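You operate a simulated robot arm through the tools that you are given. There is no shell and no other tool. Be economical: measure what you need, move in short steps, check, and stop when the job is done.

Carry out the task below with a simulated two-armed robot. There is one attempt and no reset: what you move stays moved.

JOB
Pump the brass stove into the green, vent it, then tag it.
Fine: shut its air knob to pump and open it after; hang the tag rail's green tag on it; leave the rail's yellow tags. Where these are worked on the way, their far stop is far enough and under half their travel is too little: air knob.

Only the result counts: the job must be done as asked and must still hold three seconds after the hand-in. Knocking over, shifting, dropping, spilling or breaking anything else fails it.

ROBOT AND FRAMES
Two 7-joint arms with fingered hands on one trunk, on a base that drives. Base frame: it is fixed to the floor where the robot stands at the start and does not move with it; the origin is under the middle of the robot, x ahead of it, y to its left, z up; the surface under the hand at the start is at about z = 720. Lengths are in mm, angles in degrees, forces in N, time in s.
The left shoulder is at the start at [70, 162, 1321], the right one opposite. With the tool pointing down near the work surface each hand reaches from about 100 to 740 mm from the robot's upright axis, wherever it stands, measured 20 degrees to its own side. Places, roughly: air knob [500, -100, 800]; brass stove [700, 0, 900]; peg on the brass stove [500, 100, 1000]; stove pump [600, -100, 900]. Payload 4 kg a hand.
The TCP of each hand is the grasp point between the finger pads, 26 mm short of the fingertips. In the tool frame z runs along the fingers and y along their closing line. The gripper opens to 132 mm. The gripper's body begins 73 mm behind the TCP. The gripper is a hand of 4 fingers: y runs from the thumb to the fingers, the wrist lies at [0, 0, -224] in the tool frame, and closing takes about 1.5 s.
Orientation is that of the tool frame in the base frame, as [roll, pitch, yaw] about the fixed x, y, z axes, in that order (R = Rz(yaw) Ry(pitch) Rx(roll)). With the fingers straight down and closing along the base's y, the tool's x points along the base's -x, its y along +y and its z along -z.

CONTROLS
- The arms move only by the tool servo_tool. It takes "left_plan", "right_plan" or both (then of equal length, played together; a hand with none holds still); each is text: rows parted by semicolons, each of 6 numbers parted by spaces: the shift along the base's x, y, z in units of 150 mm (1.0 is 150 mm), then the turn, a rotation vector about the base's x, y, z in units of 60 degrees (1.0 is 60 degrees). In form: dx dy dz wx wy wz; .... A call has 1 to 12 rows; each row is the pose to reach, as a shift and turn from the pose commanded when the call began. "left_jaw" and "right_jaw" are, for a hand that has rows, the gripper command, from -1 (shut) to 1 (fully open), values between in proportion, set as the call begins (left out, the last holds). A call with a number of a shift or a turn outside -1 to 1 is refused whole. A row lasts 0.2 s, in which the tool goes at most 50 mm and 8.6 degrees; a call with a longer step from one row to the next is refused whole, and so is a gripper value outside its range. Where a pose cannot be reached the arm comes as near as it can. A force on the tool above 90 N (or 10 N above the force at the start of the call, whichever is more), or a blocked arm, ends the call early, and 0.2 s more pass. Each finger travels about 45 mm/s and halts on what it meets, pressing with about 33 N; the grip force reading is that of the motor and also rises with nothing between the fingers. The clock runs only during rows and for 0.2 s after the last one: add rows that repeat a pose to give the fingers time. The reply holds the time, the measured pose of the TCP, the force on the tool along the base axes, the opening and the grip force, in the units named above and with some noise, with the torque about the TCP (base axes, N m) and any sound that the robot's microphone picked up.
- Cameras (640 x 400 px; columns grow to the right, rows downward): "scene" is now at [121.8, -19.1, 1521.7]; the picture's right is [-0.26, -0.97, 0.00], its down [-0.77, 0.21, -0.60] and it looks along [0.58, -0.15, -0.80] (base axes); focal length 247 px, centre (320, 200). "left" rides on the left gripper at [-73, 6, -94] in its tool frame; the picture's right is [-0.08, -1.00, 0.00], its down [0.78, -0.06, -0.62] and it looks along [0.62, -0.05, 0.79] (tool axes); focal length 230 px, centre (320, 200). "right" rides on the right gripper at [73, 6, -94] in its tool frame; the picture's right is [-0.08, 1.00, 0.00], its down [-0.79, -0.06, -0.62] and it looks along [-0.61, -0.05, 0.79] (tool axes); focal length 230 px, centre (320, 200). There is no depth. A picture from a camera that has moved, and an enlarged one, comes with that camera's place and axes in the base frame and with its lens.
- snapshot(camera): a new picture of that camera. The clock stands still meanwhile.
- raise_lower(by): slides the trunk up (or, below 0, down) by that many mm; the arms and the scene camera ride with it, the base frame stays. It gives what a move gives, with no picture.
- roll_base(legs): drives the robot by 1 to 6 legs, each [ahead, left, turn to the left] in mm, mm and degrees, along the robot's own axes; the way and the turn of a leg run together, so that a leg with both is an arc; at most 1500 mm and 180 degrees a leg. The arms and the cameras ride along, it lands a little off, and it stops where it bumps. It gives what a move gives.
- move_fingers(finger1, finger2, finger3, thumb_bend, hand): sets how far each is bent, from 0 (flat) to 1 (curled in); at 0.3 the hand is open as for a grip, at 0.7 the pads meet at the TCP. One left out holds its place. A second passes; each finger stops where it meets its share of the squeeze, and holds until it gets a number again. A gripper value or a shape takes the hand back. It gives what a move gives, with no picture; readings hold the bend of each and the force on the fingers (four entries, about 0 where the hand has none), thumb and palm.
- hand_shape(shape, hand): the hand has 4 fingers and takes this shape, open, in about a second: jaw (thumb against the fingers, like two jaws); tri (thumb and two fingers); tip (a fingertip pinch); poke (one finger out to press); point (the index stretched); flat (the hand flat); cup (the hand cupped); fist (a fist). The gripper value then closes the fingers along that shape, each until it touches; the sizes above hold for jaw. It gives what a move gives, with no picture.
- pan_tilt(pan, tilt): turns the head with the scene camera to pan (to the left, within 86 degrees either way) and tilt (down, from -29 to 69), counted from straight ahead of the robot. It gives what a move gives.
- inspect(camera, box): a new picture of the part [left, top, right, bottom] of that camera's present view, enlarged. The clock stands still meanwhile.
- hand_in(): hands the job in; it is judged then, once.

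Go step by step. Nothing tells you exact positions but the pictures and the camera data: compare them with the known pose of the tool, close in by small moves and look again before you grip or let go. The budget is 120 turns and 108 pictures, counting those below and the enlarged ones. Unless the task says otherwise, let go and move clear before handing in, and close with one line.

The tools are called after ">>>" by a JSON object that holds its "fn" and its "kwargs". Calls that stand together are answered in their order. servo_tool: Moves the arms, as the interface text tells. Its arguments: {"type":"object","properties":{"left_plan":{"type":"string"},"left_jaw":{"type":"number"},"right_plan":{"type":"string"},"right_jaw":{"type":"number"}},"required":[]} The other tools are called the same way: raise_lower (by) slides the trunk up or down; hand_shape (shape, hand) gives the hand a shape; move_fingers (finger1, finger2, finger3, thumb_bend, hand) moves the fingers one by one; roll_base (legs) drives the base; pan_tilt (pan, tilt) turns the head that bears the scene camera; snapshot (camera) takes a picture; inspect (camera, box) takes an enlarged picture of a part of a camera's view; hand_in () hands the job in.

At the start:

```text
time_s: 0.0
left_eef_pos: [321.8, 94.3, 1179.0]
left_tcp_rot: [-180.0, 0.0, -180.0]
left_ft_force: [0.0, 0.3, -0.5]
left_moment: [-0.02, 0.01, 0.03]
left_gripper_width: 131.7
left_finger_force: 0.0
left_shape: jaw
left_bend: [0.3, 0.3, 0.3, 0.3]
left_finger forces: [0.0, 0.1, 0.0, 0.0, 0.1, 0.0]
right_eef_pos: [516.6, -426.7, 1137.0]
right_tcp_rot: [-180.0, 0.0, 180.0]
right_ft_force: [0.4, -0.7, 0.3]
right_moment: [0.01, -0.02, -0.03]
right_gripper_width: 131.6
right_finger_force: 0.1
right_shape: jaw
right_bend: [0.3, 0.3, 0.3, 0.3]
right_finger forces: [0.1, 0.1, 0.0, 0.0, 0.1, 0.0]
trunk travel left (down, up): [-800.0, 140.0]
robot x, y, heading: [-2.9, -2.5, -0.1]
head pan, tilt: [-15.0, 53.1]
```

scene: 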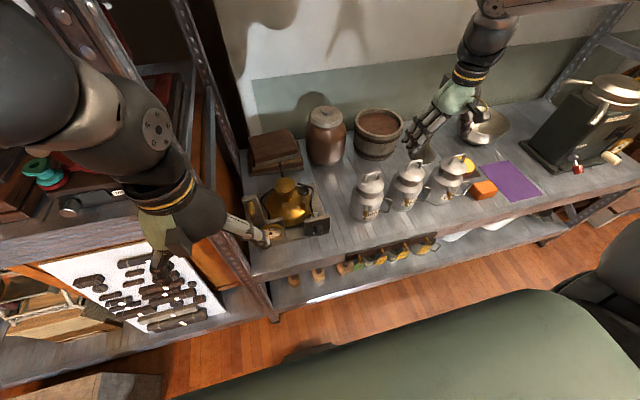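
right: 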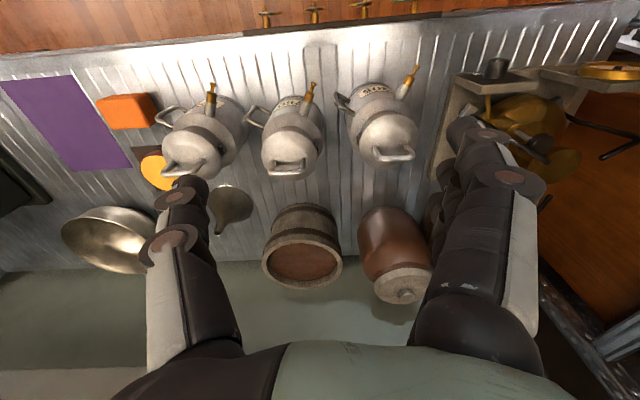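
left: 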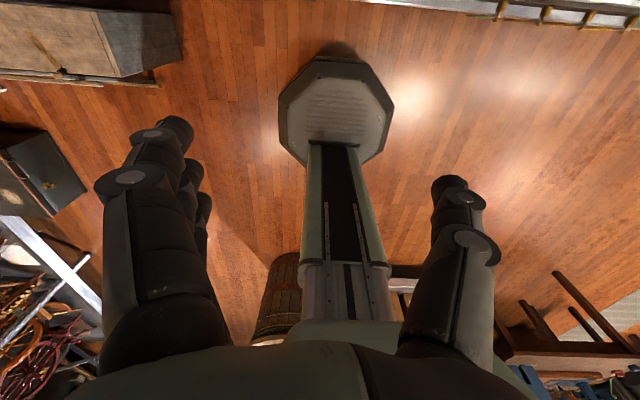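

The brass stove sits on the bench in the middle-left of the scene picture, with what look like hanging tags along the front edge. I'll look closer at the stove and the rail.

>>> {"fn": "inspect", "kwargs": {"camera": "scene", "box": [220, 150, 350, 250]}}

>>> {"fn": "inspect", "kwargs": {"camera": "scene", "box": [270, 220, 450, 310]}}

```text
4.00 times, centred on (285, 200) of scene
camera zoom: at [121.8, -19.1, 1521.7], right [-0.26, -0.97, 0.0], down [-0.77, 0.21, -0.6], along [0.58, -0.15, -0.8], focal length 988 px, centre (460, 200)
```

zoom: 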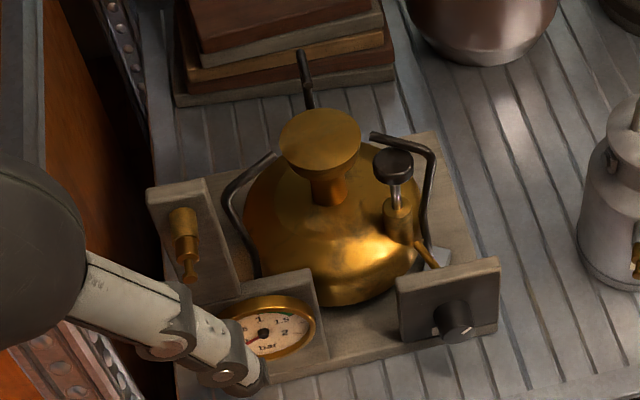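

```text
3.56 times, centred on (360, 265) of scene
camera zoom: at [121.8, -19.1, 1521.7], right [-0.26, -0.97, 0.0], down [-0.77, 0.21, -0.6], along [0.58, -0.15, -0.8], focal length 878 px, centre (178, -31)
```

zoom: 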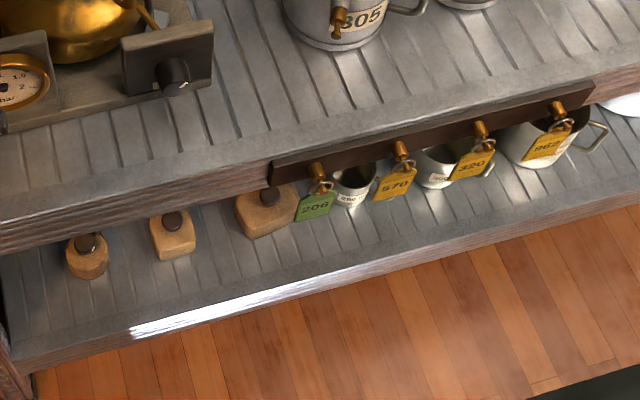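

The stove has a gauge, a black air knob on a front panel, a pump plunger with a black button, and a brass peg on its left panel. The green tag is 206, at the left end of the rail. I'll move the left hand aside for a clear view.

>>> {"fn": "servo_tool", "kwargs": {"left_plan": "-0.1 0.3 0 0 0 0;-0.2 0.6 0 0 0 0;-0.3 0.9 0 0 0 0"}}

>>> {"fn": "pan_tilt", "kwargs": {"pan": -5, "tilt": 55}}

>>> {"fn": "snapshot", "kwargs": {"camera": "scene"}}

```text
time_s: 0.8
left_eef_pos: [315.0, 203.3, 1211.0]
left_tcp_rot: [-180.0, 0.0, 179.9]
left_ft_force: [0.4, -0.1, 0.6]
left_moment: [-0.03, -0.04, 0.02]
left_gripper_width: 131.9
left_finger_force: 0.1
left_shape: jaw
left_bend: [0.3, 0.3, 0.3, 0.3]
left_finger forces: [0.0, 0.1, 0.0, 0.1, 0.0, 0.1]
left hand out of reach, approached as far as the arm can: row 1, 2, 3
right_eef_pos: [514.1, -425.1, 1138.9]
right_tcp_rot: [-179.9, 0.0, -180.0]
right_ft_force: [-0.4, 0.4, 0.2]
right_moment: [0.0, 0.0, -0.01]
right_gripper_width: 131.9
right_finger_force: 0.0
right_shape: jaw
right_bend: [0.3, 0.3, 0.3, 0.3]
right_finger forces: [0.0, 0.1, 0.0, 0.0, 0.0, 0.0]
trunk travel left (down, up): [-800.0, 140.0]
robot x, y, heading: [-0.5, -1.6, -0.1]
head pan, tilt: [-15.0, 53.1]
```

```text
time_s: 1.5
left_eef_pos: [317.1, 202.6, 1209.9]
left_tcp_rot: [-180.0, -0.1, -180.0]
left_ft_force: [0.8, 0.6, 0.7]
left_moment: [0.0, 0.0, -0.01]
left_gripper_width: 132.0
left_finger_force: 0.0
left_shape: jaw
left_bend: [0.3, 0.3, 0.3, 0.3]
left_finger forces: [0.1, 0.0, 0.1, 0.1, 0.1, 0.1]
right_eef_pos: [517.3, -427.3, 1136.5]
right_tcp_rot: [-180.0, 0.0, 180.0]
right_ft_force: [-0.5, -0.4, -0.1]
right_moment: [-0.03, 0.01, 0.02]
right_gripper_width: 131.7
right_finger_force: 0.0
right_shape: jaw
right_bend: [0.3, 0.3, 0.3, 0.3]
right_finger forces: [0.0, 0.0, 0.1, 0.0, 0.0, 0.0]
trunk travel left (down, up): [-800.0, 140.0]
robot x, y, heading: [-0.3, -3.1, -0.1]
head pan, tilt: [-5.0, 55.0]
```

```text
102 pictures are left
camera scene: at [122.0, -6.4, 1519.3], right [-0.09, -1.0, 0.0], down [-0.82, 0.07, -0.57], along [0.57, -0.05, -0.82], focal length 247 px, centre (320, 200)
```

scene: 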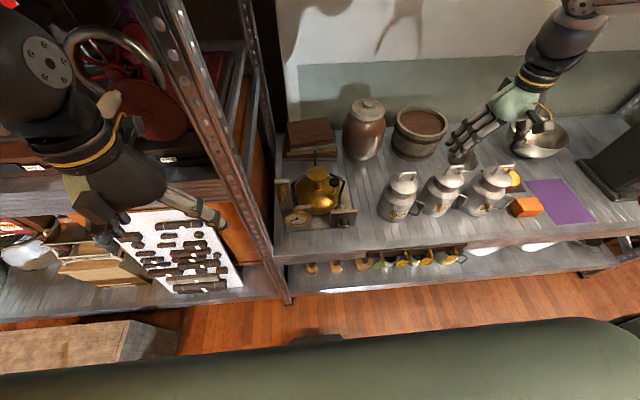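

The stove is clear of both hands now. I'll pull the right hand back from over the bench, then lower the trunk so the arms can work horizontally at bench height.

>>> {"fn": "servo_tool", "kwargs": {"right_plan": "-0.33 0 0.1 0 0 0;-0.66 0 0.1 0 0 0;-0.99 0 0.1 0 0 0"}}

>>> {"fn": "raise_lower", "kwargs": {"by": -150}}

>>> {"fn": "snapshot", "kwargs": {"camera": "scene"}}

```text
refused: row 1 steps farther than a row can; nothing moved
```

```text
time_s: 3.3
left_eef_pos: [317.8, 201.6, 1060.8]
left_tcp_rot: [179.9, -0.1, 179.9]
left_ft_force: [0.0, -0.3, -0.2]
left_moment: [-0.03, -0.02, 0.01]
left_gripper_width: 131.9
left_finger_force: 0.1
left_shape: jaw
left_bend: [0.3, 0.3, 0.3, 0.3]
left_finger forces: [0.0, 0.0, 0.1, 0.1, 0.0, 0.0]
right_eef_pos: [517.1, -427.7, 987.1]
right_tcp_rot: [179.9, 0.0, -180.0]
right_ft_force: [0.5, -0.4, -0.4]
right_moment: [0.02, 0.01, -0.01]
right_gripper_width: 131.8
right_finger_force: 0.1
right_shape: jaw
right_bend: [0.3, 0.3, 0.3, 0.3]
right_finger forces: [0.0, 0.1, 0.0, 0.0, 0.0, 0.0]
trunk travel left (down, up): [-650.0, 290.0]
robot x, y, heading: [3.2, 0.3, -0.1]
head pan, tilt: [-5.0, 55.0]
```

```text
101 pictures are left
camera scene: at [122.0, -6.2, 1369.4], right [-0.09, -1.0, 0.0], down [-0.82, 0.07, -0.57], along [0.57, -0.05, -0.82], focal length 247 px, centre (320, 200)
```

scene: 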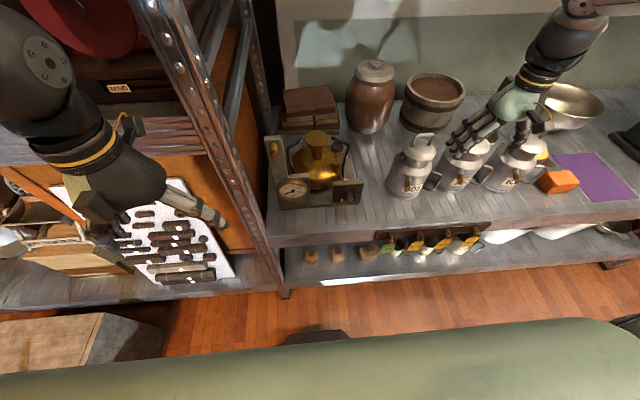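

The lowering left the right hand just above the cans without contact. I'll pull it back now, starting with a lift.

>>> {"fn": "servo_tool", "kwargs": {"right_plan": "-0.1 0 0.3 0 0 0;-0.4 0 0.35 0 0 0;-0.7 0 0.35 0 0 0;-1 0 0.35 0 0 0"}}

>>> {"fn": "servo_tool", "kwargs": {"right_plan": "-0.3 0 -0.1 0 0 0;-0.6 0 -0.2 0 0 0;-0.8 0 -0.2 0 0 0"}}

>>> {"fn": "raise_lower", "kwargs": {"by": -200}}

>>> {"fn": "snapshot", "kwargs": {"camera": "scene"}}

```text
time_s: 4.3
left_eef_pos: [315.3, 203.0, 1061.7]
left_tcp_rot: [180.0, 0.0, 179.9]
left_ft_force: [0.1, 0.4, -0.2]
left_moment: [-0.02, 0.0, -0.02]
left_gripper_width: 132.0
left_finger_force: 0.1
left_shape: jaw
left_bend: [0.3, 0.3, 0.3, 0.3]
left_finger forces: [0.0, 0.1, 0.1, 0.1, 0.0, 0.1]
right_eef_pos: [365.0, -423.2, 1039.9]
right_tcp_rot: [179.9, 0.0, -179.9]
right_ft_force: [-0.8, 0.1, -0.3]
right_moment: [-0.01, -0.02, 0.03]
right_gripper_width: 132.0
right_finger_force: 0.1
right_shape: jaw
right_bend: [0.3, 0.3, 0.3, 0.3]
right_finger forces: [0.0, 0.0, 0.0, 0.1, 0.0, 0.0]
trunk travel left (down, up): [-650.0, 290.0]
robot x, y, heading: [-2.2, -0.4, 0.1]
head pan, tilt: [-5.0, 55.0]
```

```text
time_s: 5.1
left_eef_pos: [318.2, 204.0, 1060.4]
left_tcp_rot: [180.0, -0.1, -180.0]
left_ft_force: [-0.3, -0.9, 0.1]
left_moment: [0.01, 0.05, -0.01]
left_gripper_width: 132.0
left_finger_force: 0.0
left_shape: jaw
left_bend: [0.3, 0.3, 0.3, 0.3]
left_finger forces: [0.1, 0.0, 0.1, 0.0, 0.1, 0.0]
right_eef_pos: [257.8, -425.0, 1008.9]
right_tcp_rot: [-179.9, -0.1, 180.0]
right_ft_force: [-0.5, 0.4, -0.1]
right_moment: [0.01, 0.01, 0.01]
right_gripper_width: 131.7
right_finger_force: 0.0
right_shape: jaw
right_bend: [0.3, 0.3, 0.3, 0.3]
right_finger forces: [0.1, 0.0, 0.0, 0.0, 0.1, 0.0]
right hand out of reach, approached as far as the arm can: row 3
trunk travel left (down, up): [-650.0, 290.0]
robot x, y, heading: [-1.0, 1.5, -0.1]
head pan, tilt: [-5.0, 55.0]
```

```text
time_s: 7.2
left_eef_pos: [317.5, 202.2, 861.3]
left_tcp_rot: [179.9, 0.0, 179.9]
left_ft_force: [-0.4, 0.5, 0.5]
left_moment: [-0.04, -0.02, 0.03]
left_gripper_width: 132.1
left_finger_force: 0.0
left_shape: jaw
left_bend: [0.3, 0.3, 0.3, 0.3]
left_finger forces: [0.0, 0.1, 0.1, 0.0, 0.0, 0.0]
right_eef_pos: [258.1, -426.1, 809.5]
right_tcp_rot: [180.0, 0.0, 179.9]
right_ft_force: [-0.8, 0.4, 0.2]
right_moment: [0.05, -0.01, 0.0]
right_gripper_width: 131.9
right_finger_force: 0.0
right_shape: jaw
right_bend: [0.3, 0.3, 0.3, 0.3]
right_finger forces: [0.0, 0.0, 0.0, 0.0, 0.1, 0.0]
trunk travel left (down, up): [-450.0, 490.0]
robot x, y, heading: [-1.9, 2.2, -0.2]
head pan, tilt: [-5.0, 55.0]
```

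```text
100 pictures are left
camera scene: at [121.8, -6.2, 1169.4], right [-0.09, -1.0, 0.0], down [-0.82, 0.07, -0.57], along [0.57, -0.05, -0.82], focal length 247 px, centre (320, 200)
```

scene: 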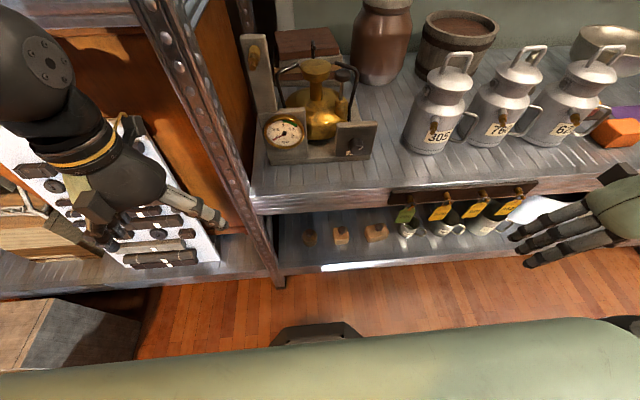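

Good, both hands are in free air in front of the bench. I'll tilt the head up so the stove is centred.

>>> {"fn": "pan_tilt", "kwargs": {"pan": 0, "tilt": 38}}

>>> {"fn": "inspect", "kwargs": {"camera": "scene", "box": [220, 100, 420, 225]}}

>>> {"fn": "inspect", "kwargs": {"camera": "scene", "box": [360, 200, 560, 325]}}

```text
time_s: 8.0
left_eef_pos: [318.1, 203.3, 860.8]
left_tcp_rot: [179.9, 0.0, -179.9]
left_ft_force: [0.4, -0.7, 0.0]
left_moment: [0.01, 0.01, -0.01]
left_gripper_width: 132.1
left_finger_force: 0.1
left_shape: jaw
left_bend: [0.3, 0.3, 0.3, 0.3]
left_finger forces: [0.0, 0.0, 0.1, 0.1, 0.0, 0.0]
right_eef_pos: [257.0, -425.5, 808.7]
right_tcp_rot: [180.0, 0.0, 180.0]
right_ft_force: [-0.1, -0.9, 0.2]
right_moment: [0.01, -0.02, 0.0]
right_gripper_width: 131.9
right_finger_force: 0.1
right_shape: jaw
right_bend: [0.3, 0.3, 0.3, 0.3]
right_finger forces: [0.0, 0.0, 0.0, 0.0, 0.0, 0.0]
trunk travel left (down, up): [-450.0, 490.0]
robot x, y, heading: [-0.9, 1.7, -0.0]
head pan, tilt: [0.0, 38.0]
```

```text
3.20 times, centred on (320, 162) of scene
camera zoom: at [136.4, 0.0, 1192.9], right [0.0, -1.0, 0.0], down [-0.62, 0.0, -0.79], along [0.79, 0.0, -0.62], focal length 790 px, centre (320, 320)
```

zoom: 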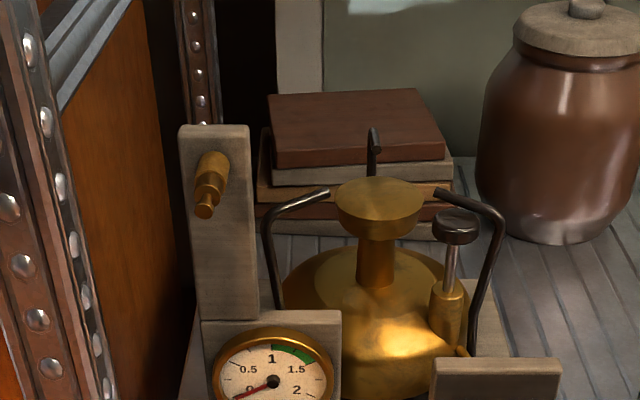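

```text
3.20 times, centred on (460, 262) of scene
camera zoom: at [136.4, 0.0, 1192.9], right [0.0, -1.0, 0.0], down [-0.62, 0.0, -0.79], along [0.79, 0.0, -0.62], focal length 790 px, centre (-128, 0)
```

zoom: 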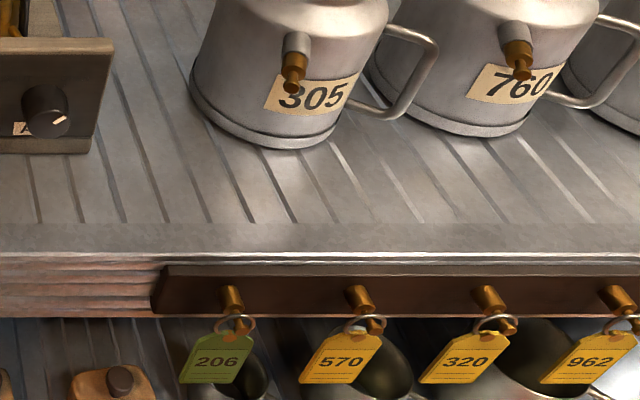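

I triangulated, roughly: stove peg tip [497, 60, 986], air knob [533, -122, 779], pump button [625, -98, 898] and green tag about [440, -260, 620]. Next I'll back the base up for arm room and turn the left hand to point forward.

>>> {"fn": "roll_base", "kwargs": {"legs": [[-200, 0, 0]]}}

>>> {"fn": "servo_tool", "kwargs": {"left_plan": "0.15 -0.2 0 0 -0.14 0;0.3 -0.4 0 0 -0.28 0;0.45 -0.6 0 0 -0.42 0;0.6 -0.8 0 0 -0.56 0;0.75 -1 0 0 -0.7 0;0.9 -1 0 0 -0.84 0;1 -1 0 0 -0.98 0"}}

>>> {"fn": "servo_tool", "kwargs": {"left_plan": "0.1 -0.2 0 0 -0.13 0;0.2 -0.4 0 0 -0.26 0;0.3 -0.6 0 0 -0.39 0;0.3 -0.8 0 0 -0.52 0"}}

>>> {"fn": "snapshot", "kwargs": {"camera": "left"}}

>>> {"fn": "snapshot", "kwargs": {"camera": "scene"}}

```text
time_s: 9.7
left_eef_pos: [114.8, 203.3, 860.6]
left_tcp_rot: [-179.9, 0.0, -179.8]
left_ft_force: [0.7, 0.4, 0.1]
left_moment: [0.0, 0.0, 0.01]
left_gripper_width: 132.0
left_finger_force: 0.0
left_shape: jaw
left_bend: [0.3, 0.3, 0.3, 0.3]
left_finger forces: [0.0, 0.0, 0.0, 0.0, 0.0, 0.1]
right_eef_pos: [56.1, -426.4, 810.3]
right_tcp_rot: [180.0, 0.0, -179.9]
right_ft_force: [-0.5, -0.5, 0.4]
right_moment: [0.0, -0.04, 0.03]
right_gripper_width: 132.1
right_finger_force: 0.0
right_shape: jaw
right_bend: [0.3, 0.3, 0.3, 0.3]
right_finger forces: [0.0, 0.0, 0.0, 0.0, 0.1, 0.1]
trunk travel left (down, up): [-450.0, 490.0]
robot x, y, heading: [-200.8, 1.9, 0.2]
head pan, tilt: [0.0, 38.0]
```

```text
time_s: 11.2
left_eef_pos: [265.8, 49.7, 860.9]
left_tcp_rot: [-179.9, 58.9, 180.0]
left_ft_force: [0.1, 0.2, 0.1]
left_moment: [0.02, 0.0, -0.01]
left_gripper_width: 131.9
left_finger_force: 0.0
left_shape: jaw
left_bend: [0.3, 0.3, 0.3, 0.3]
left_finger forces: [0.0, 0.0, 0.0, 0.0, 0.0, 0.0]
left hand out of reach, approached as far as the arm can: row 1, 2, 3
right_eef_pos: [57.3, -427.1, 808.5]
right_tcp_rot: [179.9, -0.1, -180.0]
right_ft_force: [-0.7, -0.1, -0.1]
right_moment: [-0.01, 0.0, 0.0]
right_gripper_width: 132.1
right_finger_force: 0.1
right_shape: jaw
right_bend: [0.3, 0.3, 0.3, 0.3]
right_finger forces: [0.0, 0.1, 0.1, 0.1, 0.1, 0.0]
trunk travel left (down, up): [-450.0, 490.0]
robot x, y, heading: [-195.5, 1.6, 0.1]
head pan, tilt: [0.0, 38.0]
```

```text
time_s: 12.4
left_eef_pos: [401.8, -3.3, 966.8]
left_tcp_rot: [-102.1, 83.7, -99.6]
left_ft_force: [-1.1, -0.5, -0.3]
left_moment: [-0.02, 0.02, -0.01]
left_gripper_width: 132.1
left_finger_force: 0.1
left_shape: jaw
left_bend: [0.3, 0.3, 0.3, 0.3]
left_finger forces: [0.0, 0.0, 0.0, 0.0, 0.0, 0.0]
left hand out of reach, approached as far as the arm can: row 2, 3, 4
right_eef_pos: [56.3, -425.3, 808.9]
right_tcp_rot: [-180.0, -0.1, -179.9]
right_ft_force: [-0.7, -0.4, 0.5]
right_moment: [0.01, -0.01, 0.0]
right_gripper_width: 131.9
right_finger_force: 0.1
right_shape: jaw
right_bend: [0.3, 0.3, 0.3, 0.3]
right_finger forces: [0.1, 0.0, 0.1, 0.0, 0.1, 0.1]
trunk travel left (down, up): [-450.0, 490.0]
robot x, y, heading: [-202.9, -1.2, 0.1]
head pan, tilt: [0.0, 38.0]
stopped in row 4 (left hand): the arm was blocked; the commanded pose is now the measured one
```

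```text
97 pictures are left
camera left: at [309.9, 8.2, 1039.6], right [0.05, -0.98, 0.18], down [-0.63, -0.17, -0.76], along [0.78, -0.08, -0.62], focal length 230 px, centre (320, 200)
```

left: 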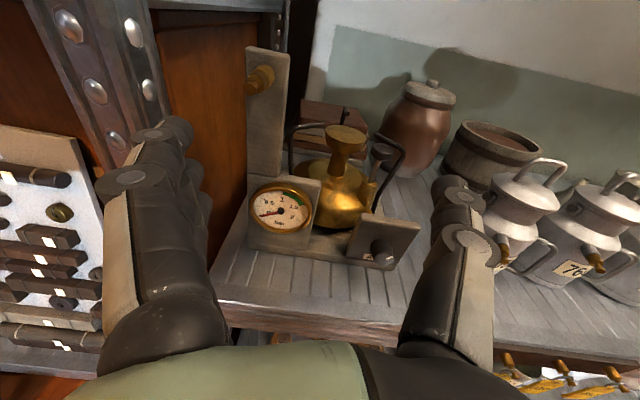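

```text
96 pictures are left
camera scene: at [-65.7, 0.3, 1193.1], right [0.0, -1.0, 0.0], down [-0.62, 0.0, -0.79], along [0.79, 0.0, -0.62], focal length 247 px, centre (320, 200)
```

scene: 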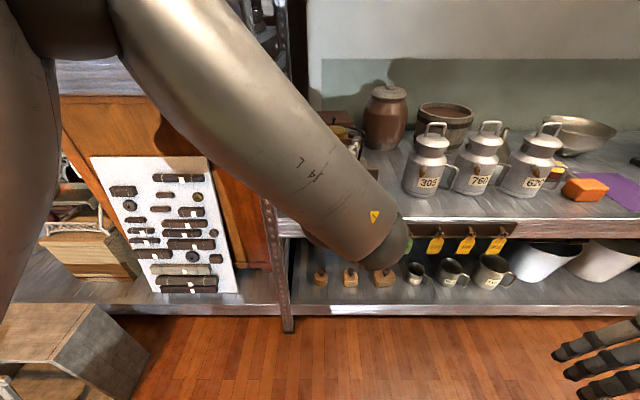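

The left camera confirms the positions: knob [533, -118, 790], peg tip [497, 61, 985], pump button [625, -98, 899]. I'll keep the left hand as a gauge-watching camera, moved slightly up and back, and turn the right hand to point forward for the work.

>>> {"fn": "servo_tool", "kwargs": {"left_plan": "-0.15 0.1 0.2 0 0 0;-0.3 0.2 0.4 0 0 0;-0.4 0.25 0.5 0 0 0", "right_plan": "0.2 0 0.1 0.09 0 -0.09;0.4 0 0.2 0.18 0 -0.18;0.6 0 0.3 0.27 0 -0.27"}}

>>> {"fn": "snapshot", "kwargs": {"camera": "left"}}

```text
time_s: 13.2
left_eef_pos: [340.4, 33.6, 1039.7]
left_tcp_rot: [-103.4, 84.2, -101.1]
left_ft_force: [0.5, 0.0, 0.7]
left_moment: [-0.02, -0.01, 0.01]
left_gripper_width: 132.0
left_finger_force: 0.2
left_shape: jaw
left_bend: [0.3, 0.3, 0.3, 0.3]
left_finger forces: [0.0, 0.0, 0.1, 0.0, 0.0, 0.1]
right_eef_pos: [148.0, -426.1, 854.6]
right_tcp_rot: [163.9, -2.3, 164.1]
right_ft_force: [0.5, -0.6, 0.0]
right_moment: [-0.01, -0.01, 0.0]
right_gripper_width: 132.0
right_finger_force: 0.0
right_shape: jaw
right_bend: [0.3, 0.3, 0.3, 0.3]
right_finger forces: [0.0, 0.0, 0.0, 0.0, 0.0, 0.1]
trunk travel left (down, up): [-450.0, 490.0]
robot x, y, heading: [-199.3, 2.2, 0.1]
head pan, tilt: [0.0, 38.0]
```

```text
95 pictures are left
camera left: at [248.3, 43.8, 1112.7], right [0.04, -0.98, 0.18], down [-0.63, -0.16, -0.76], along [0.78, -0.08, -0.63], focal length 230 px, centre (320, 200)
```

left: 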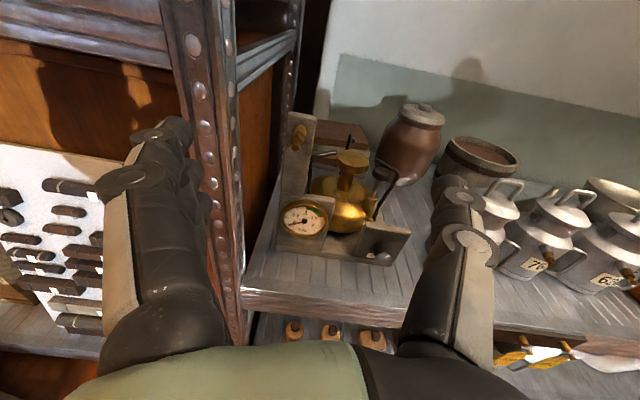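

The gauge, knob and peg are all visible to the left camera. I'll go on turning the right hand toward a forward-pointing pose with its camera on top.

>>> {"fn": "servo_tool", "kwargs": {"right_plan": "0.1 0.05 0 0.098 0 -0.098;0.2 0.1 0 0.196 0 -0.196;0.3 0.15 0 0.294 0 -0.294;0.4 0.2 0 0.392 0 -0.392;0.5 0.25 0 0.49 0 -0.49;0.6 0.3 0 0.588 0 -0.588;0.7 0.35 0 0.686 0 -0.686;0.7 0.4 0 0.784 0 -0.784;0.7 0.4 0 0.88 0 -0.88"}}

>>> {"fn": "servo_tool", "kwargs": {"right_plan": "0 0.05 0 0.098 0 -0.098;0 0.1 0 0.196 0 -0.196;0 0.15 0 0.294 0 -0.294;0 0.2 0 0.392 0 -0.392;0.1 0.25 0 0.49 0 -0.49;0.2 0.3 0 0.588 0 -0.588;0.3 0.35 0 0.686 0 -0.686;0.3 0.4 0 0.784 0 -0.784;0.3 0.4 0 0.88 0 -0.88;0.3 0.4 0 0.971 0 -0.971"}}

>>> {"fn": "snapshot", "kwargs": {"camera": "right"}}

>>> {"fn": "snapshot", "kwargs": {"camera": "left"}}

```text
time_s: 15.2
left_eef_pos: [340.9, 34.1, 1039.1]
left_tcp_rot: [-103.0, 84.1, -100.4]
left_ft_force: [-0.2, 0.0, -0.1]
left_moment: [-0.02, 0.03, 0.01]
left_gripper_width: 132.0
left_finger_force: 0.1
left_shape: jaw
left_bend: [0.3, 0.3, 0.3, 0.3]
left_finger forces: [0.1, 0.0, 0.1, 0.0, 0.0, 0.0]
right_eef_pos: [252.7, -365.0, 854.7]
right_tcp_rot: [121.6, -34.6, 121.8]
right_ft_force: [0.6, -0.1, 0.2]
right_moment: [-0.03, 0.02, -0.02]
right_gripper_width: 131.5
right_finger_force: 0.0
right_shape: jaw
right_bend: [0.3, 0.3, 0.3, 0.3]
right_finger forces: [0.0, 0.1, 0.1, 0.0, 0.0, 0.0]
trunk travel left (down, up): [-450.0, 490.0]
robot x, y, heading: [-203.5, -1.8, -0.0]
head pan, tilt: [0.0, 38.0]
```

```text
time_s: 17.4
left_eef_pos: [339.2, 33.3, 1041.0]
left_tcp_rot: [-102.2, 84.0, -99.9]
left_ft_force: [0.3, 0.2, 0.8]
left_moment: [0.01, -0.01, 0.0]
left_gripper_width: 131.9
left_finger_force: 0.0
left_shape: jaw
left_bend: [0.3, 0.3, 0.3, 0.3]
left_finger forces: [0.0, 0.0, 0.0, 0.0, 0.0, 0.0]
right_eef_pos: [323.5, -324.1, 855.8]
right_tcp_rot: [84.8, -87.4, 97.5]
right_ft_force: [0.5, 0.6, 0.4]
right_moment: [0.0, 0.02, 0.0]
right_gripper_width: 132.1
right_finger_force: 0.0
right_shape: jaw
right_bend: [0.3, 0.3, 0.3, 0.3]
right_finger forces: [0.1, 0.1, 0.0, 0.0, 0.0, 0.0]
right hand out of reach, approached as far as the arm can: row 8, 9, 10
trunk travel left (down, up): [-450.0, 490.0]
robot x, y, heading: [-202.4, 2.5, 0.3]
head pan, tilt: [0.0, 38.0]
```

```text
94 pictures are left
camera right: at [229.3, -330.2, 930.0], right [0.04, -1.0, -0.03], down [-0.61, 0.0, -0.79], along [0.79, 0.05, -0.61], focal length 230 px, centre (320, 200)
```

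right: 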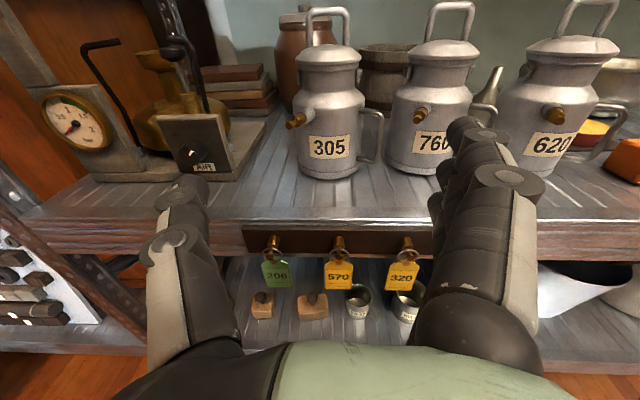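

```text
93 pictures are left
camera left: at [247.5, 44.4, 1113.3], right [0.04, -0.98, 0.18], down [-0.63, -0.16, -0.76], along [0.78, -0.08, -0.62], focal length 230 px, centre (320, 200)
```

left: 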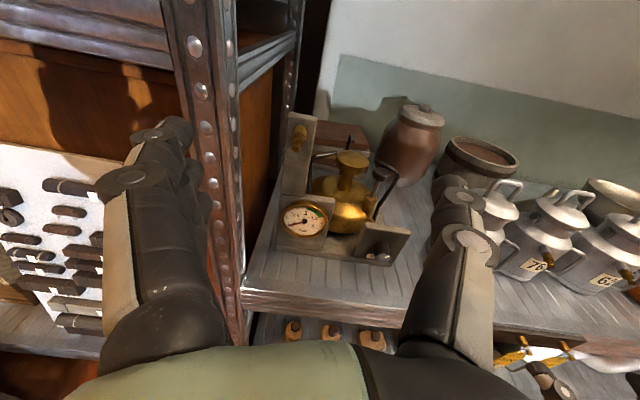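

The right hand now points forward with a good view. I'll zoom in on the knob label and on the tag.

>>> {"fn": "inspect", "kwargs": {"camera": "right", "box": [150, 110, 246, 170]}}

>>> {"fn": "inspect", "kwargs": {"camera": "right", "box": [240, 225, 352, 295]}}

>>> {"fn": "inspect", "kwargs": {"camera": "left", "box": [270, 100, 430, 280]}}

```text
6.67 times, centred on (198, 140) of right
camera zoom: at [229.3, -330.2, 930.0], right [0.04, -1.0, -0.03], down [-0.61, 0.0, -0.79], along [0.79, 0.05, -0.61], focal length 1534 px, centre (1133, 600)
```

zoom: 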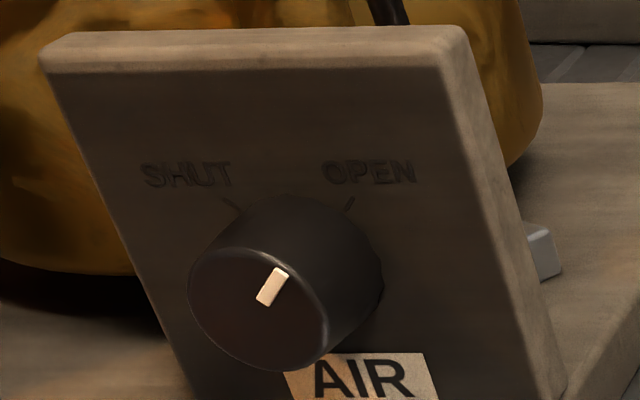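

```text
5.71 times, centred on (296, 260) of right
camera zoom: at [229.3, -330.2, 930.0], right [0.04, -1.0, -0.03], down [-0.61, 0.0, -0.79], along [0.79, 0.05, -0.61], focal length 1315 px, centre (457, -143)
```

zoom: 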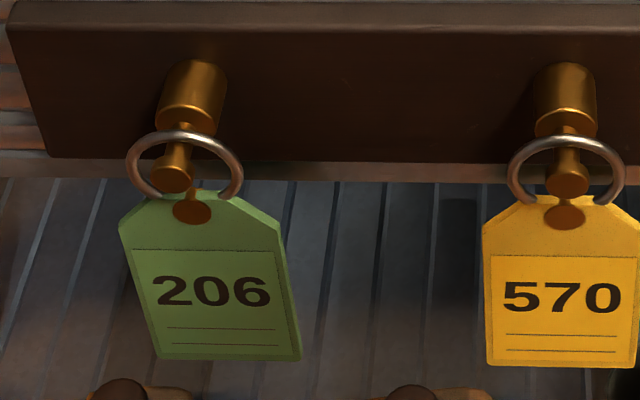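

```text
2.22 times, centred on (350, 190) of left
camera zoom: at [247.5, 44.4, 1113.3], right [0.04, -0.98, 0.18], down [-0.63, -0.16, -0.76], along [0.78, -0.08, -0.62], focal length 511 px, centre (253, 222)
```

zoom: 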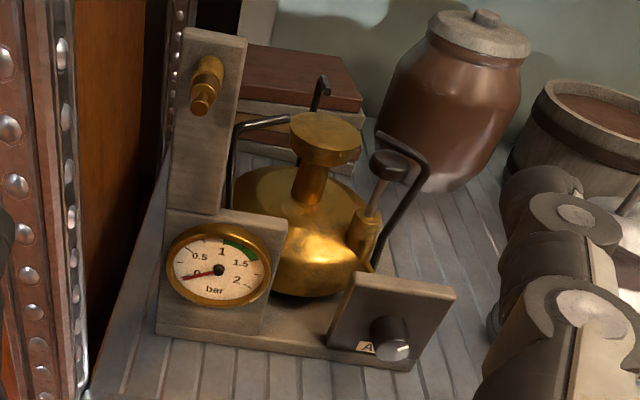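

The knob points to OPEN (upper right) and SHUT is upper left, about 90° counter-clockwise. Knob face is at about [521, -125, 787]. I'll bring the right hand in front of it with the fingers narrowed.

>>> {"fn": "servo_tool", "kwargs": {"right_plan": "0.05 0.25 -0.1 0 0 0.01;0.1 0.5 -0.2 0 0 0.02;0.2 0.75 -0.3 0 0 0.03;0.35 0.95 -0.4 0 0 0.04", "right_jaw": 0.1}}

>>> {"fn": "servo_tool", "kwargs": {"right_plan": "0.15 0.2 -0.06 0 0 0;0.3 0.37 -0.06 0 0 0;0.42 0.37 -0.06 0 0 0;0.42 0.37 -0.06 0 0 0"}}

>>> {"fn": "snapshot", "kwargs": {"camera": "right"}}

>>> {"fn": "inspect", "kwargs": {"camera": "left", "box": [270, 130, 510, 280]}}

```text
time_s: 18.4
left_eef_pos: [341.0, 34.4, 1039.8]
left_tcp_rot: [-103.1, 84.1, -100.7]
left_ft_force: [-0.6, 0.2, 0.9]
left_moment: [0.03, -0.02, 0.03]
left_gripper_width: 132.0
left_finger_force: 0.1
left_shape: jaw
left_bend: [0.3, 0.3, 0.3, 0.3]
left_finger forces: [0.1, 0.1, 0.0, 0.0, 0.0, 0.0]
right_eef_pos: [376.1, -181.0, 797.8]
right_tcp_rot: [85.9, -87.2, 98.9]
right_ft_force: [0.2, 0.0, -0.2]
right_moment: [0.01, 0.01, -0.01]
right_gripper_width: 73.3
right_finger_force: 0.1
right_shape: jaw
right_bend: [0.72, 0.72, 0.72, 0.7]
right_finger forces: [0.0, 0.0, 0.1, 0.1, 0.1, 0.0]
trunk travel left (down, up): [-450.0, 490.0]
robot x, y, heading: [-201.9, 1.1, 0.2]
head pan, tilt: [0.0, 38.0]
```

```text
time_s: 19.4
left_eef_pos: [339.9, 34.6, 1040.1]
left_tcp_rot: [-102.8, 84.2, -100.5]
left_ft_force: [-0.4, 0.3, -0.1]
left_moment: [-0.02, -0.04, 0.04]
left_gripper_width: 131.7
left_finger_force: 0.1
left_shape: jaw
left_bend: [0.3, 0.3, 0.3, 0.3]
left_finger forces: [0.1, 0.0, 0.0, 0.0, 0.1, 0.0]
right_eef_pos: [440.4, -124.6, 786.8]
right_tcp_rot: [85.9, -87.3, 99.1]
right_ft_force: [0.6, -0.2, -0.3]
right_moment: [0.01, -0.03, 0.06]
right_gripper_width: 73.2
right_finger_force: 0.0
right_shape: jaw
right_bend: [0.72, 0.72, 0.72, 0.7]
right_finger forces: [0.0, 0.1, 0.0, 0.1, 0.1, 0.0]
trunk travel left (down, up): [-450.0, 490.0]
robot x, y, heading: [-202.5, -0.6, 0.3]
head pan, tilt: [0.0, 38.0]
```

```text
89 pictures are left
camera right: at [346.1, -135.3, 860.5], right [0.09, -1.0, -0.03], down [-0.61, -0.03, -0.79], along [0.78, 0.09, -0.61], focal length 230 px, centre (320, 200)
```

right: 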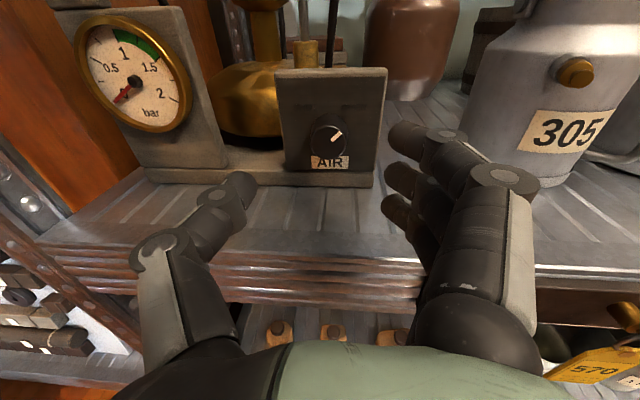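

```text
2.67 times, centred on (390, 205) of left
camera zoom: at [248.5, 44.4, 1112.8], right [0.04, -0.98, 0.18], down [-0.63, -0.16, -0.76], along [0.78, -0.08, -0.62], focal length 614 px, centre (133, 187)
```

zoom: 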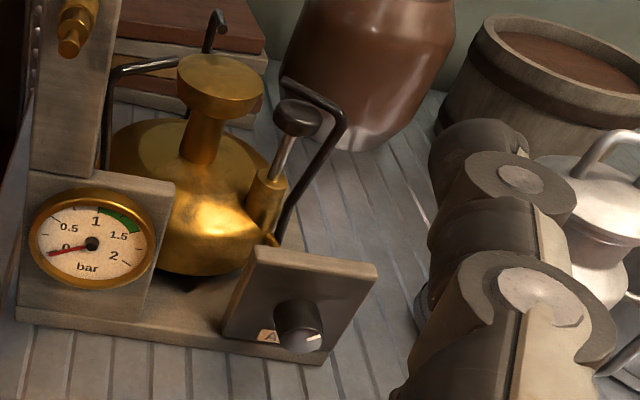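

The knob lines up with the hand. I'll pre-roll the hand clockwise 40° so it has room to turn counter-clockwise.

>>> {"fn": "servo_tool", "kwargs": {"right_plan": "0 0 0.02 0.135 0 0;0 0 0.02 0.27 0 0;0 0 0.02 0.405 0 0;0 0 0.02 0.54 0 0;0 0 0.02 0.67 0 0"}}

>>> {"fn": "snapshot", "kwargs": {"camera": "right"}}

```text
time_s: 20.6
left_eef_pos: [339.4, 34.5, 1039.7]
left_tcp_rot: [-102.9, 84.0, -100.5]
left_ft_force: [0.1, 0.3, 0.6]
left_moment: [0.01, -0.02, 0.01]
left_gripper_width: 131.7
left_finger_force: 0.1
left_shape: jaw
left_bend: [0.3, 0.3, 0.3, 0.3]
left_finger forces: [0.1, 0.0, 0.1, 0.0, 0.1, 0.1]
right_eef_pos: [439.8, -124.5, 789.4]
right_tcp_rot: [-84.6, -52.4, -90.7]
right_ft_force: [0.4, -0.3, 1.2]
right_moment: [0.01, 0.01, 0.01]
right_gripper_width: 73.5
right_finger_force: 0.0
right_shape: jaw
right_bend: [0.72, 0.72, 0.72, 0.7]
right_finger forces: [0.0, 0.1, 0.1, 0.1, 0.0, 0.1]
trunk travel left (down, up): [-450.0, 490.0]
robot x, y, heading: [-201.8, -0.6, -0.1]
head pan, tilt: [0.0, 38.0]
```

```text
87 pictures are left
camera right: at [346.3, -179.6, 838.9], right [0.09, -0.74, -0.67], down [-0.61, 0.49, -0.62], along [0.78, 0.46, -0.41], focal length 230 px, centre (320, 200)
```

right: 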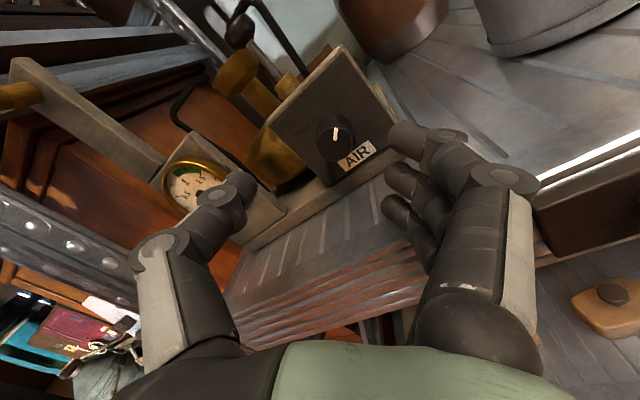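

The roll worked. I'll advance onto the knob with the fingers still open and look.

>>> {"fn": "servo_tool", "kwargs": {"right_plan": "0.2 0 0 0 0 0;0.36 0 0 0 0 0;0.47 0 0 0 0 0;0.47 0 0 0 0 0"}}

>>> {"fn": "snapshot", "kwargs": {"camera": "right"}}

>>> {"fn": "inspect", "kwargs": {"camera": "left", "box": [270, 130, 510, 280]}}

```text
time_s: 21.6
left_eef_pos: [339.0, 34.4, 1039.4]
left_tcp_rot: [-102.9, 84.0, -100.5]
left_ft_force: [0.2, -0.6, -0.5]
left_moment: [0.02, -0.01, 0.01]
left_gripper_width: 132.1
left_finger_force: 0.1
left_shape: jaw
left_bend: [0.3, 0.3, 0.3, 0.3]
left_finger forces: [0.1, 0.1, 0.0, 0.0, 0.0, 0.0]
right_eef_pos: [510.5, -127.1, 789.5]
right_tcp_rot: [-84.6, -52.5, -90.6]
right_ft_force: [0.0, 0.4, -0.4]
right_moment: [0.0, 0.01, 0.01]
right_gripper_width: 73.4
right_finger_force: 0.1
right_shape: jaw
right_bend: [0.72, 0.72, 0.72, 0.7]
right_finger forces: [0.0, 0.0, 0.0, 0.0, 0.0, 0.0]
trunk travel left (down, up): [-450.0, 490.0]
robot x, y, heading: [-198.1, 1.9, -0.2]
head pan, tilt: [0.0, 38.0]
```

```text
86 pictures are left
camera right: at [416.5, -181.1, 838.6], right [0.09, -0.74, -0.67], down [-0.61, 0.49, -0.62], along [0.78, 0.46, -0.41], focal length 230 px, centre (320, 200)
```

right: 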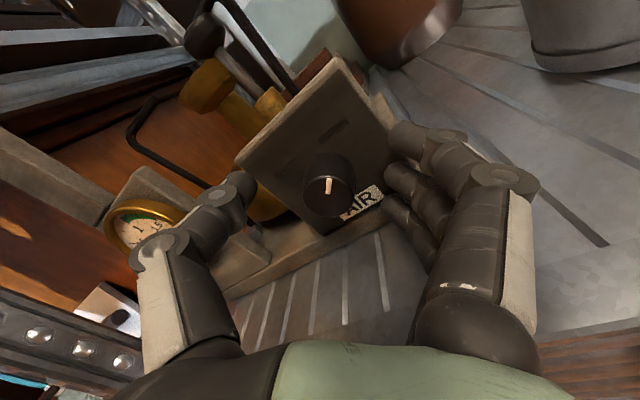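

```text
2.67 times, centred on (390, 205) of left
camera zoom: at [248.5, 44.3, 1112.8], right [0.04, -0.98, 0.18], down [-0.63, -0.16, -0.76], along [0.78, -0.08, -0.62], focal length 614 px, centre (133, 187)
```

zoom: 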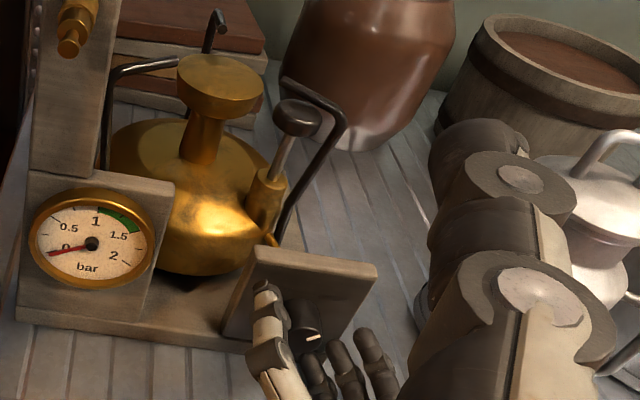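

The knob sits between thumb and fingers. I'll close gently and check the grip.

>>> {"fn": "servo_tool", "kwargs": {"right_plan": "0.03 -0.015 0 0 0 0;0.03 -0.015 0 0 0 0;0.03 -0.015 0 0 0 0;0.03 -0.015 0 0 0 0;0.03 -0.015 0 0 0 0;0.03 -0.015 0 0 0 0", "right_jaw": -1}}

>>> {"fn": "snapshot", "kwargs": {"camera": "right"}}

```text
time_s: 23.1
left_eef_pos: [340.8, 34.0, 1038.7]
left_tcp_rot: [-102.9, 84.1, -100.5]
left_ft_force: [0.7, 0.8, 0.1]
left_moment: [0.01, -0.02, -0.01]
left_gripper_width: 131.8
left_finger_force: 0.2
left_shape: jaw
left_bend: [0.3, 0.3, 0.3, 0.3]
left_finger forces: [0.0, 0.1, 0.0, 0.1, 0.0, 0.0]
right_eef_pos: [514.4, -128.4, 790.0]
right_tcp_rot: [-84.4, -52.5, -90.8]
right_ft_force: [3.5, 2.2, 3.6]
right_moment: [-0.1, 0.05, -0.07]
right_gripper_width: 12.9
right_finger_force: 33.6
right_shape: jaw
right_bend: [0.69, 0.73, 0.72, 0.7]
right_finger forces: [0.0, 11.6, 12.4, 0.0, 27.0, 0.0]
trunk travel left (down, up): [-450.0, 490.0]
robot x, y, heading: [-204.1, -3.7, 0.3]
head pan, tilt: [0.0, 38.0]
```

```text
84 pictures are left
camera right: at [420.9, -182.4, 839.1], right [0.09, -0.74, -0.67], down [-0.61, 0.49, -0.62], along [0.79, 0.46, -0.41], focal length 230 px, centre (320, 200)
```

right: 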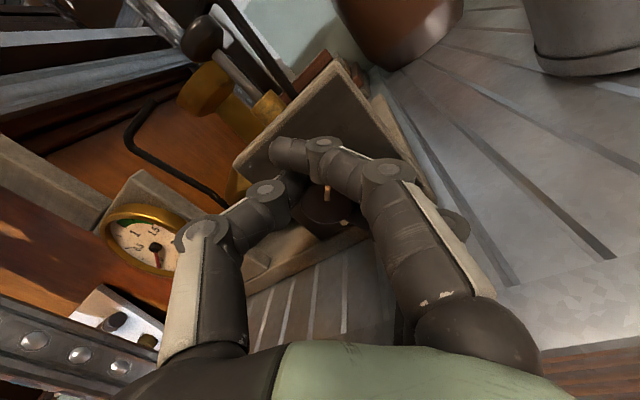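

Fingers 2 and 3 and the thumb hold the knob. I'll turn it counter-clockwise toward SHUT.

>>> {"fn": "servo_tool", "kwargs": {"right_plan": "0 0 0 -0.13 0 0;0 0 0 -0.26 0 0;0 0 0 -0.39 0 0;0 0 0 -0.52 0 0;0 0 0 -0.65 0 0;0 0 0 -0.78 0 0;0 0 0 -0.91 0 0;0 0 0 -1 0 0"}}

>>> {"fn": "snapshot", "kwargs": {"camera": "right"}}

```text
time_s: 24.9
left_eef_pos: [340.1, 36.0, 1038.4]
left_tcp_rot: [-102.8, 84.0, -100.5]
left_ft_force: [0.8, 0.7, 0.2]
left_moment: [-0.02, 0.02, 0.02]
left_gripper_width: 131.8
left_finger_force: 0.0
left_shape: jaw
left_bend: [0.3, 0.3, 0.3, 0.3]
left_finger forces: [0.0, 0.0, 0.0, 0.1, 0.1, 0.0]
right_eef_pos: [515.0, -122.6, 789.6]
right_tcp_rot: [93.9, -67.1, 91.3]
right_ft_force: [3.0, 22.2, 0.5]
right_moment: [0.19, -0.07, 0.35]
right_gripper_width: 13.0
right_finger_force: 33.2
right_shape: jaw
right_bend: [0.69, 0.73, 0.72, 0.7]
right_finger forces: [0.0, 7.9, 9.4, 0.1, 39.4, 0.0]
trunk travel left (down, up): [-450.0, 490.0]
robot x, y, heading: [-201.9, 0.4, 0.2]
head pan, tilt: [0.0, 38.0]
```

```text
83 pictures are left
camera right: at [420.7, -107.2, 861.8], right [0.09, -0.94, 0.32], down [-0.61, -0.3, -0.73], along [0.79, -0.13, -0.61], focal length 230 px, centre (320, 200)
```

right: 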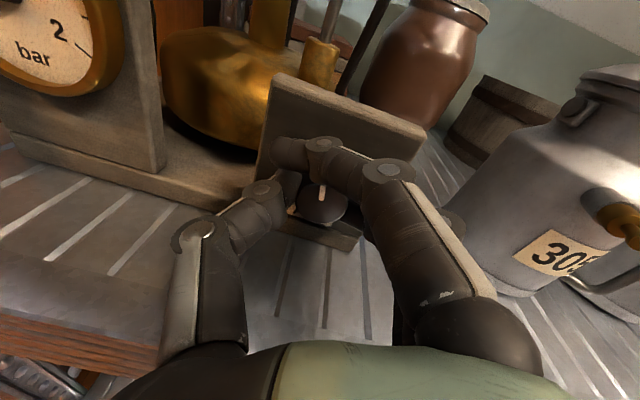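

The knob turned about 60° with the hand. I'll continue another 35° with a small sideways correction to relieve the force.

>>> {"fn": "servo_tool", "kwargs": {"right_plan": "0 -0.02 0 -0.13 0 0;0 -0.03 0 -0.26 0 0;0 -0.03 0 -0.39 0 0;0 -0.03 0 -0.5 0 0;0 -0.03 0 -0.58 0 0"}}

>>> {"fn": "inspect", "kwargs": {"camera": "right", "box": [240, 100, 432, 220]}}

```text
time_s: 26.1
left_eef_pos: [341.4, 38.3, 1037.4]
left_tcp_rot: [-103.0, 83.9, -100.7]
left_ft_force: [-0.7, -0.1, -0.7]
left_moment: [0.02, 0.01, 0.04]
left_gripper_width: 132.0
left_finger_force: 0.0
left_shape: jaw
left_bend: [0.3, 0.3, 0.3, 0.3]
left_finger forces: [0.0, 0.1, 0.0, 0.0, 0.0, 0.1]
right_eef_pos: [514.4, -120.0, 788.4]
right_tcp_rot: [94.9, -32.0, 91.5]
right_ft_force: [-0.5, 38.9, -6.5]
right_moment: [0.79, 0.18, 0.59]
right_gripper_width: 12.8
right_finger_force: 33.2
right_shape: jaw
right_bend: [0.69, 0.73, 0.73, 0.7]
right_finger forces: [0.1, 6.3, 12.6, 0.0, 52.6, 0.0]
trunk travel left (down, up): [-450.0, 490.0]
robot x, y, heading: [-202.9, 1.6, 0.1]
head pan, tilt: [0.0, 38.0]
```

```text
3.33 times, centred on (336, 160) of right
camera zoom: at [419.7, -67.9, 838.9], right [0.1, -0.59, 0.8], down [-0.6, -0.68, -0.42], along [0.79, -0.44, -0.42], focal length 767 px, centre (267, 333)
```

zoom: 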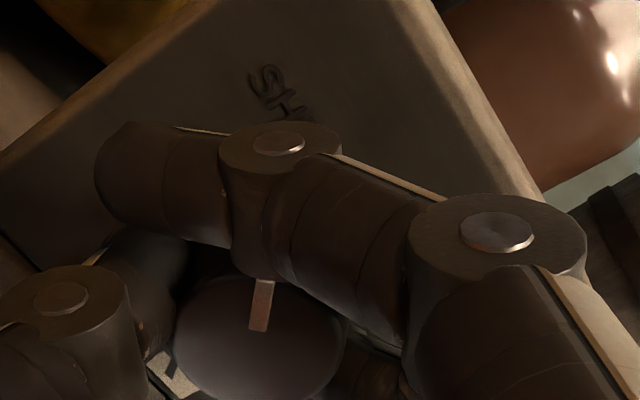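

The pointer is now about 45° to the left, at the SHUT mark, and torque rose as at a stop. I'll relieve the side force, let go and back off to check.

>>> {"fn": "servo_tool", "kwargs": {"right_plan": "0 0.05 0 0 0 0;0 0.08 0 0 0 0"}}

>>> {"fn": "servo_tool", "kwargs": {"right_plan": "0 0 0 0 0 0;0 0 0 0 0 0;0 0 0 0 0 0;0 0 0 0 0 0;0 0 0 0 0 0;-0.2 0 0 0 0 0;-0.4 0 0 0 0 0;-0.6 0 0 0 0 0", "right_jaw": 0.2}}

>>> {"fn": "snapshot", "kwargs": {"camera": "right"}}

>>> {"fn": "inspect", "kwargs": {"camera": "left", "box": [270, 130, 510, 280]}}

```text
time_s: 26.6
left_eef_pos: [340.5, 35.3, 1040.5]
left_tcp_rot: [-102.9, 84.0, -100.8]
left_ft_force: [0.3, -0.1, 0.1]
left_moment: [0.03, -0.02, -0.01]
left_gripper_width: 132.0
left_finger_force: 0.0
left_shape: jaw
left_bend: [0.3, 0.3, 0.3, 0.3]
left_finger forces: [0.1, 0.0, 0.0, 0.0, 0.1, 0.0]
right_eef_pos: [514.7, -119.6, 787.2]
right_tcp_rot: [94.6, -32.4, 90.5]
right_ft_force: [-6.7, 17.0, -10.0]
right_moment: [0.54, 0.29, 0.2]
right_gripper_width: 13.0
right_finger_force: 33.0
right_shape: jaw
right_bend: [0.69, 0.73, 0.73, 0.7]
right_finger forces: [0.0, 7.5, 18.7, 0.0, 43.1, 0.0]
trunk travel left (down, up): [-450.0, 490.0]
robot x, y, heading: [-205.3, 2.1, 0.1]
head pan, tilt: [0.0, 38.0]
```

```text
time_s: 28.4
left_eef_pos: [339.2, 34.7, 1039.7]
left_tcp_rot: [-102.5, 84.2, -100.2]
left_ft_force: [-0.1, 0.6, 0.4]
left_moment: [-0.01, 0.0, -0.04]
left_gripper_width: 131.9
left_finger_force: 0.1
left_shape: jaw
left_bend: [0.3, 0.3, 0.3, 0.3]
left_finger forces: [0.1, 0.1, 0.0, 0.0, 0.0, 0.1]
right_eef_pos: [423.2, -119.5, 789.2]
right_tcp_rot: [94.6, -32.7, 90.4]
right_ft_force: [-0.1, -0.2, 1.2]
right_moment: [0.0, 0.01, -0.02]
right_gripper_width: 78.9
right_finger_force: 0.2
right_shape: jaw
right_bend: [0.71, 0.71, 0.71, 0.71]
right_finger forces: [0.0, 0.1, 0.1, 0.0, 0.0, 0.0]
trunk travel left (down, up): [-450.0, 490.0]
robot x, y, heading: [-199.0, -0.4, 0.0]
head pan, tilt: [0.0, 38.0]
```

```text
81 pictures are left
camera right: at [329.4, -65.8, 840.0], right [0.08, -0.6, 0.79], down [-0.61, -0.66, -0.43], along [0.79, -0.45, -0.43], focal length 230 px, centre (320, 200)
```

right: 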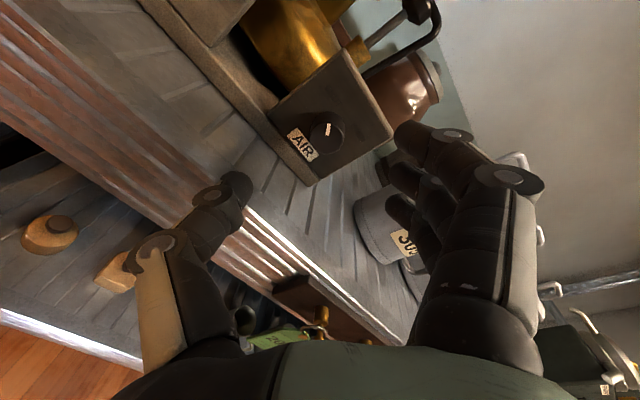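

```text
2.67 times, centred on (390, 205) of left
camera zoom: at [247.9, 44.5, 1113.1], right [0.04, -0.98, 0.18], down [-0.63, -0.16, -0.76], along [0.78, -0.08, -0.62], focal length 614 px, centre (133, 187)
```

zoom: 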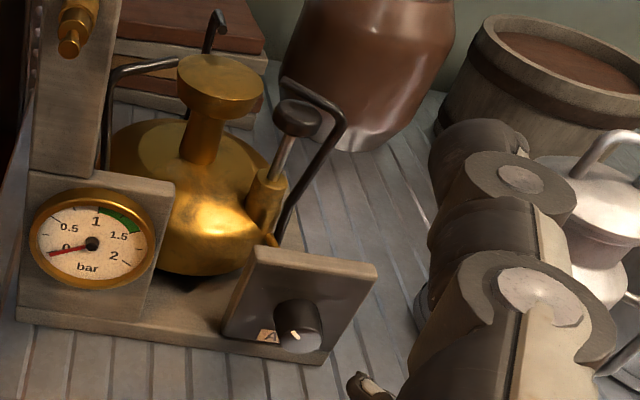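

>>> {"fn": "inspect", "kwargs": {"camera": "right", "box": [280, 90, 392, 160]}}

```text
5.71 times, centred on (336, 125) of right
camera zoom: at [329.4, -65.8, 840.0], right [0.08, -0.6, 0.79], down [-0.61, -0.66, -0.43], along [0.79, -0.45, -0.43], focal length 1315 px, centre (229, 629)
```

zoom: 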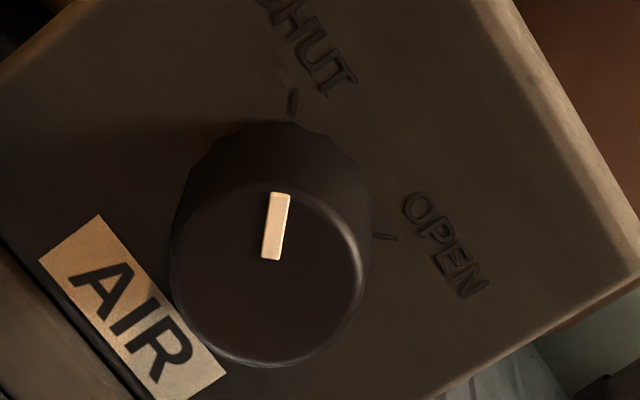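

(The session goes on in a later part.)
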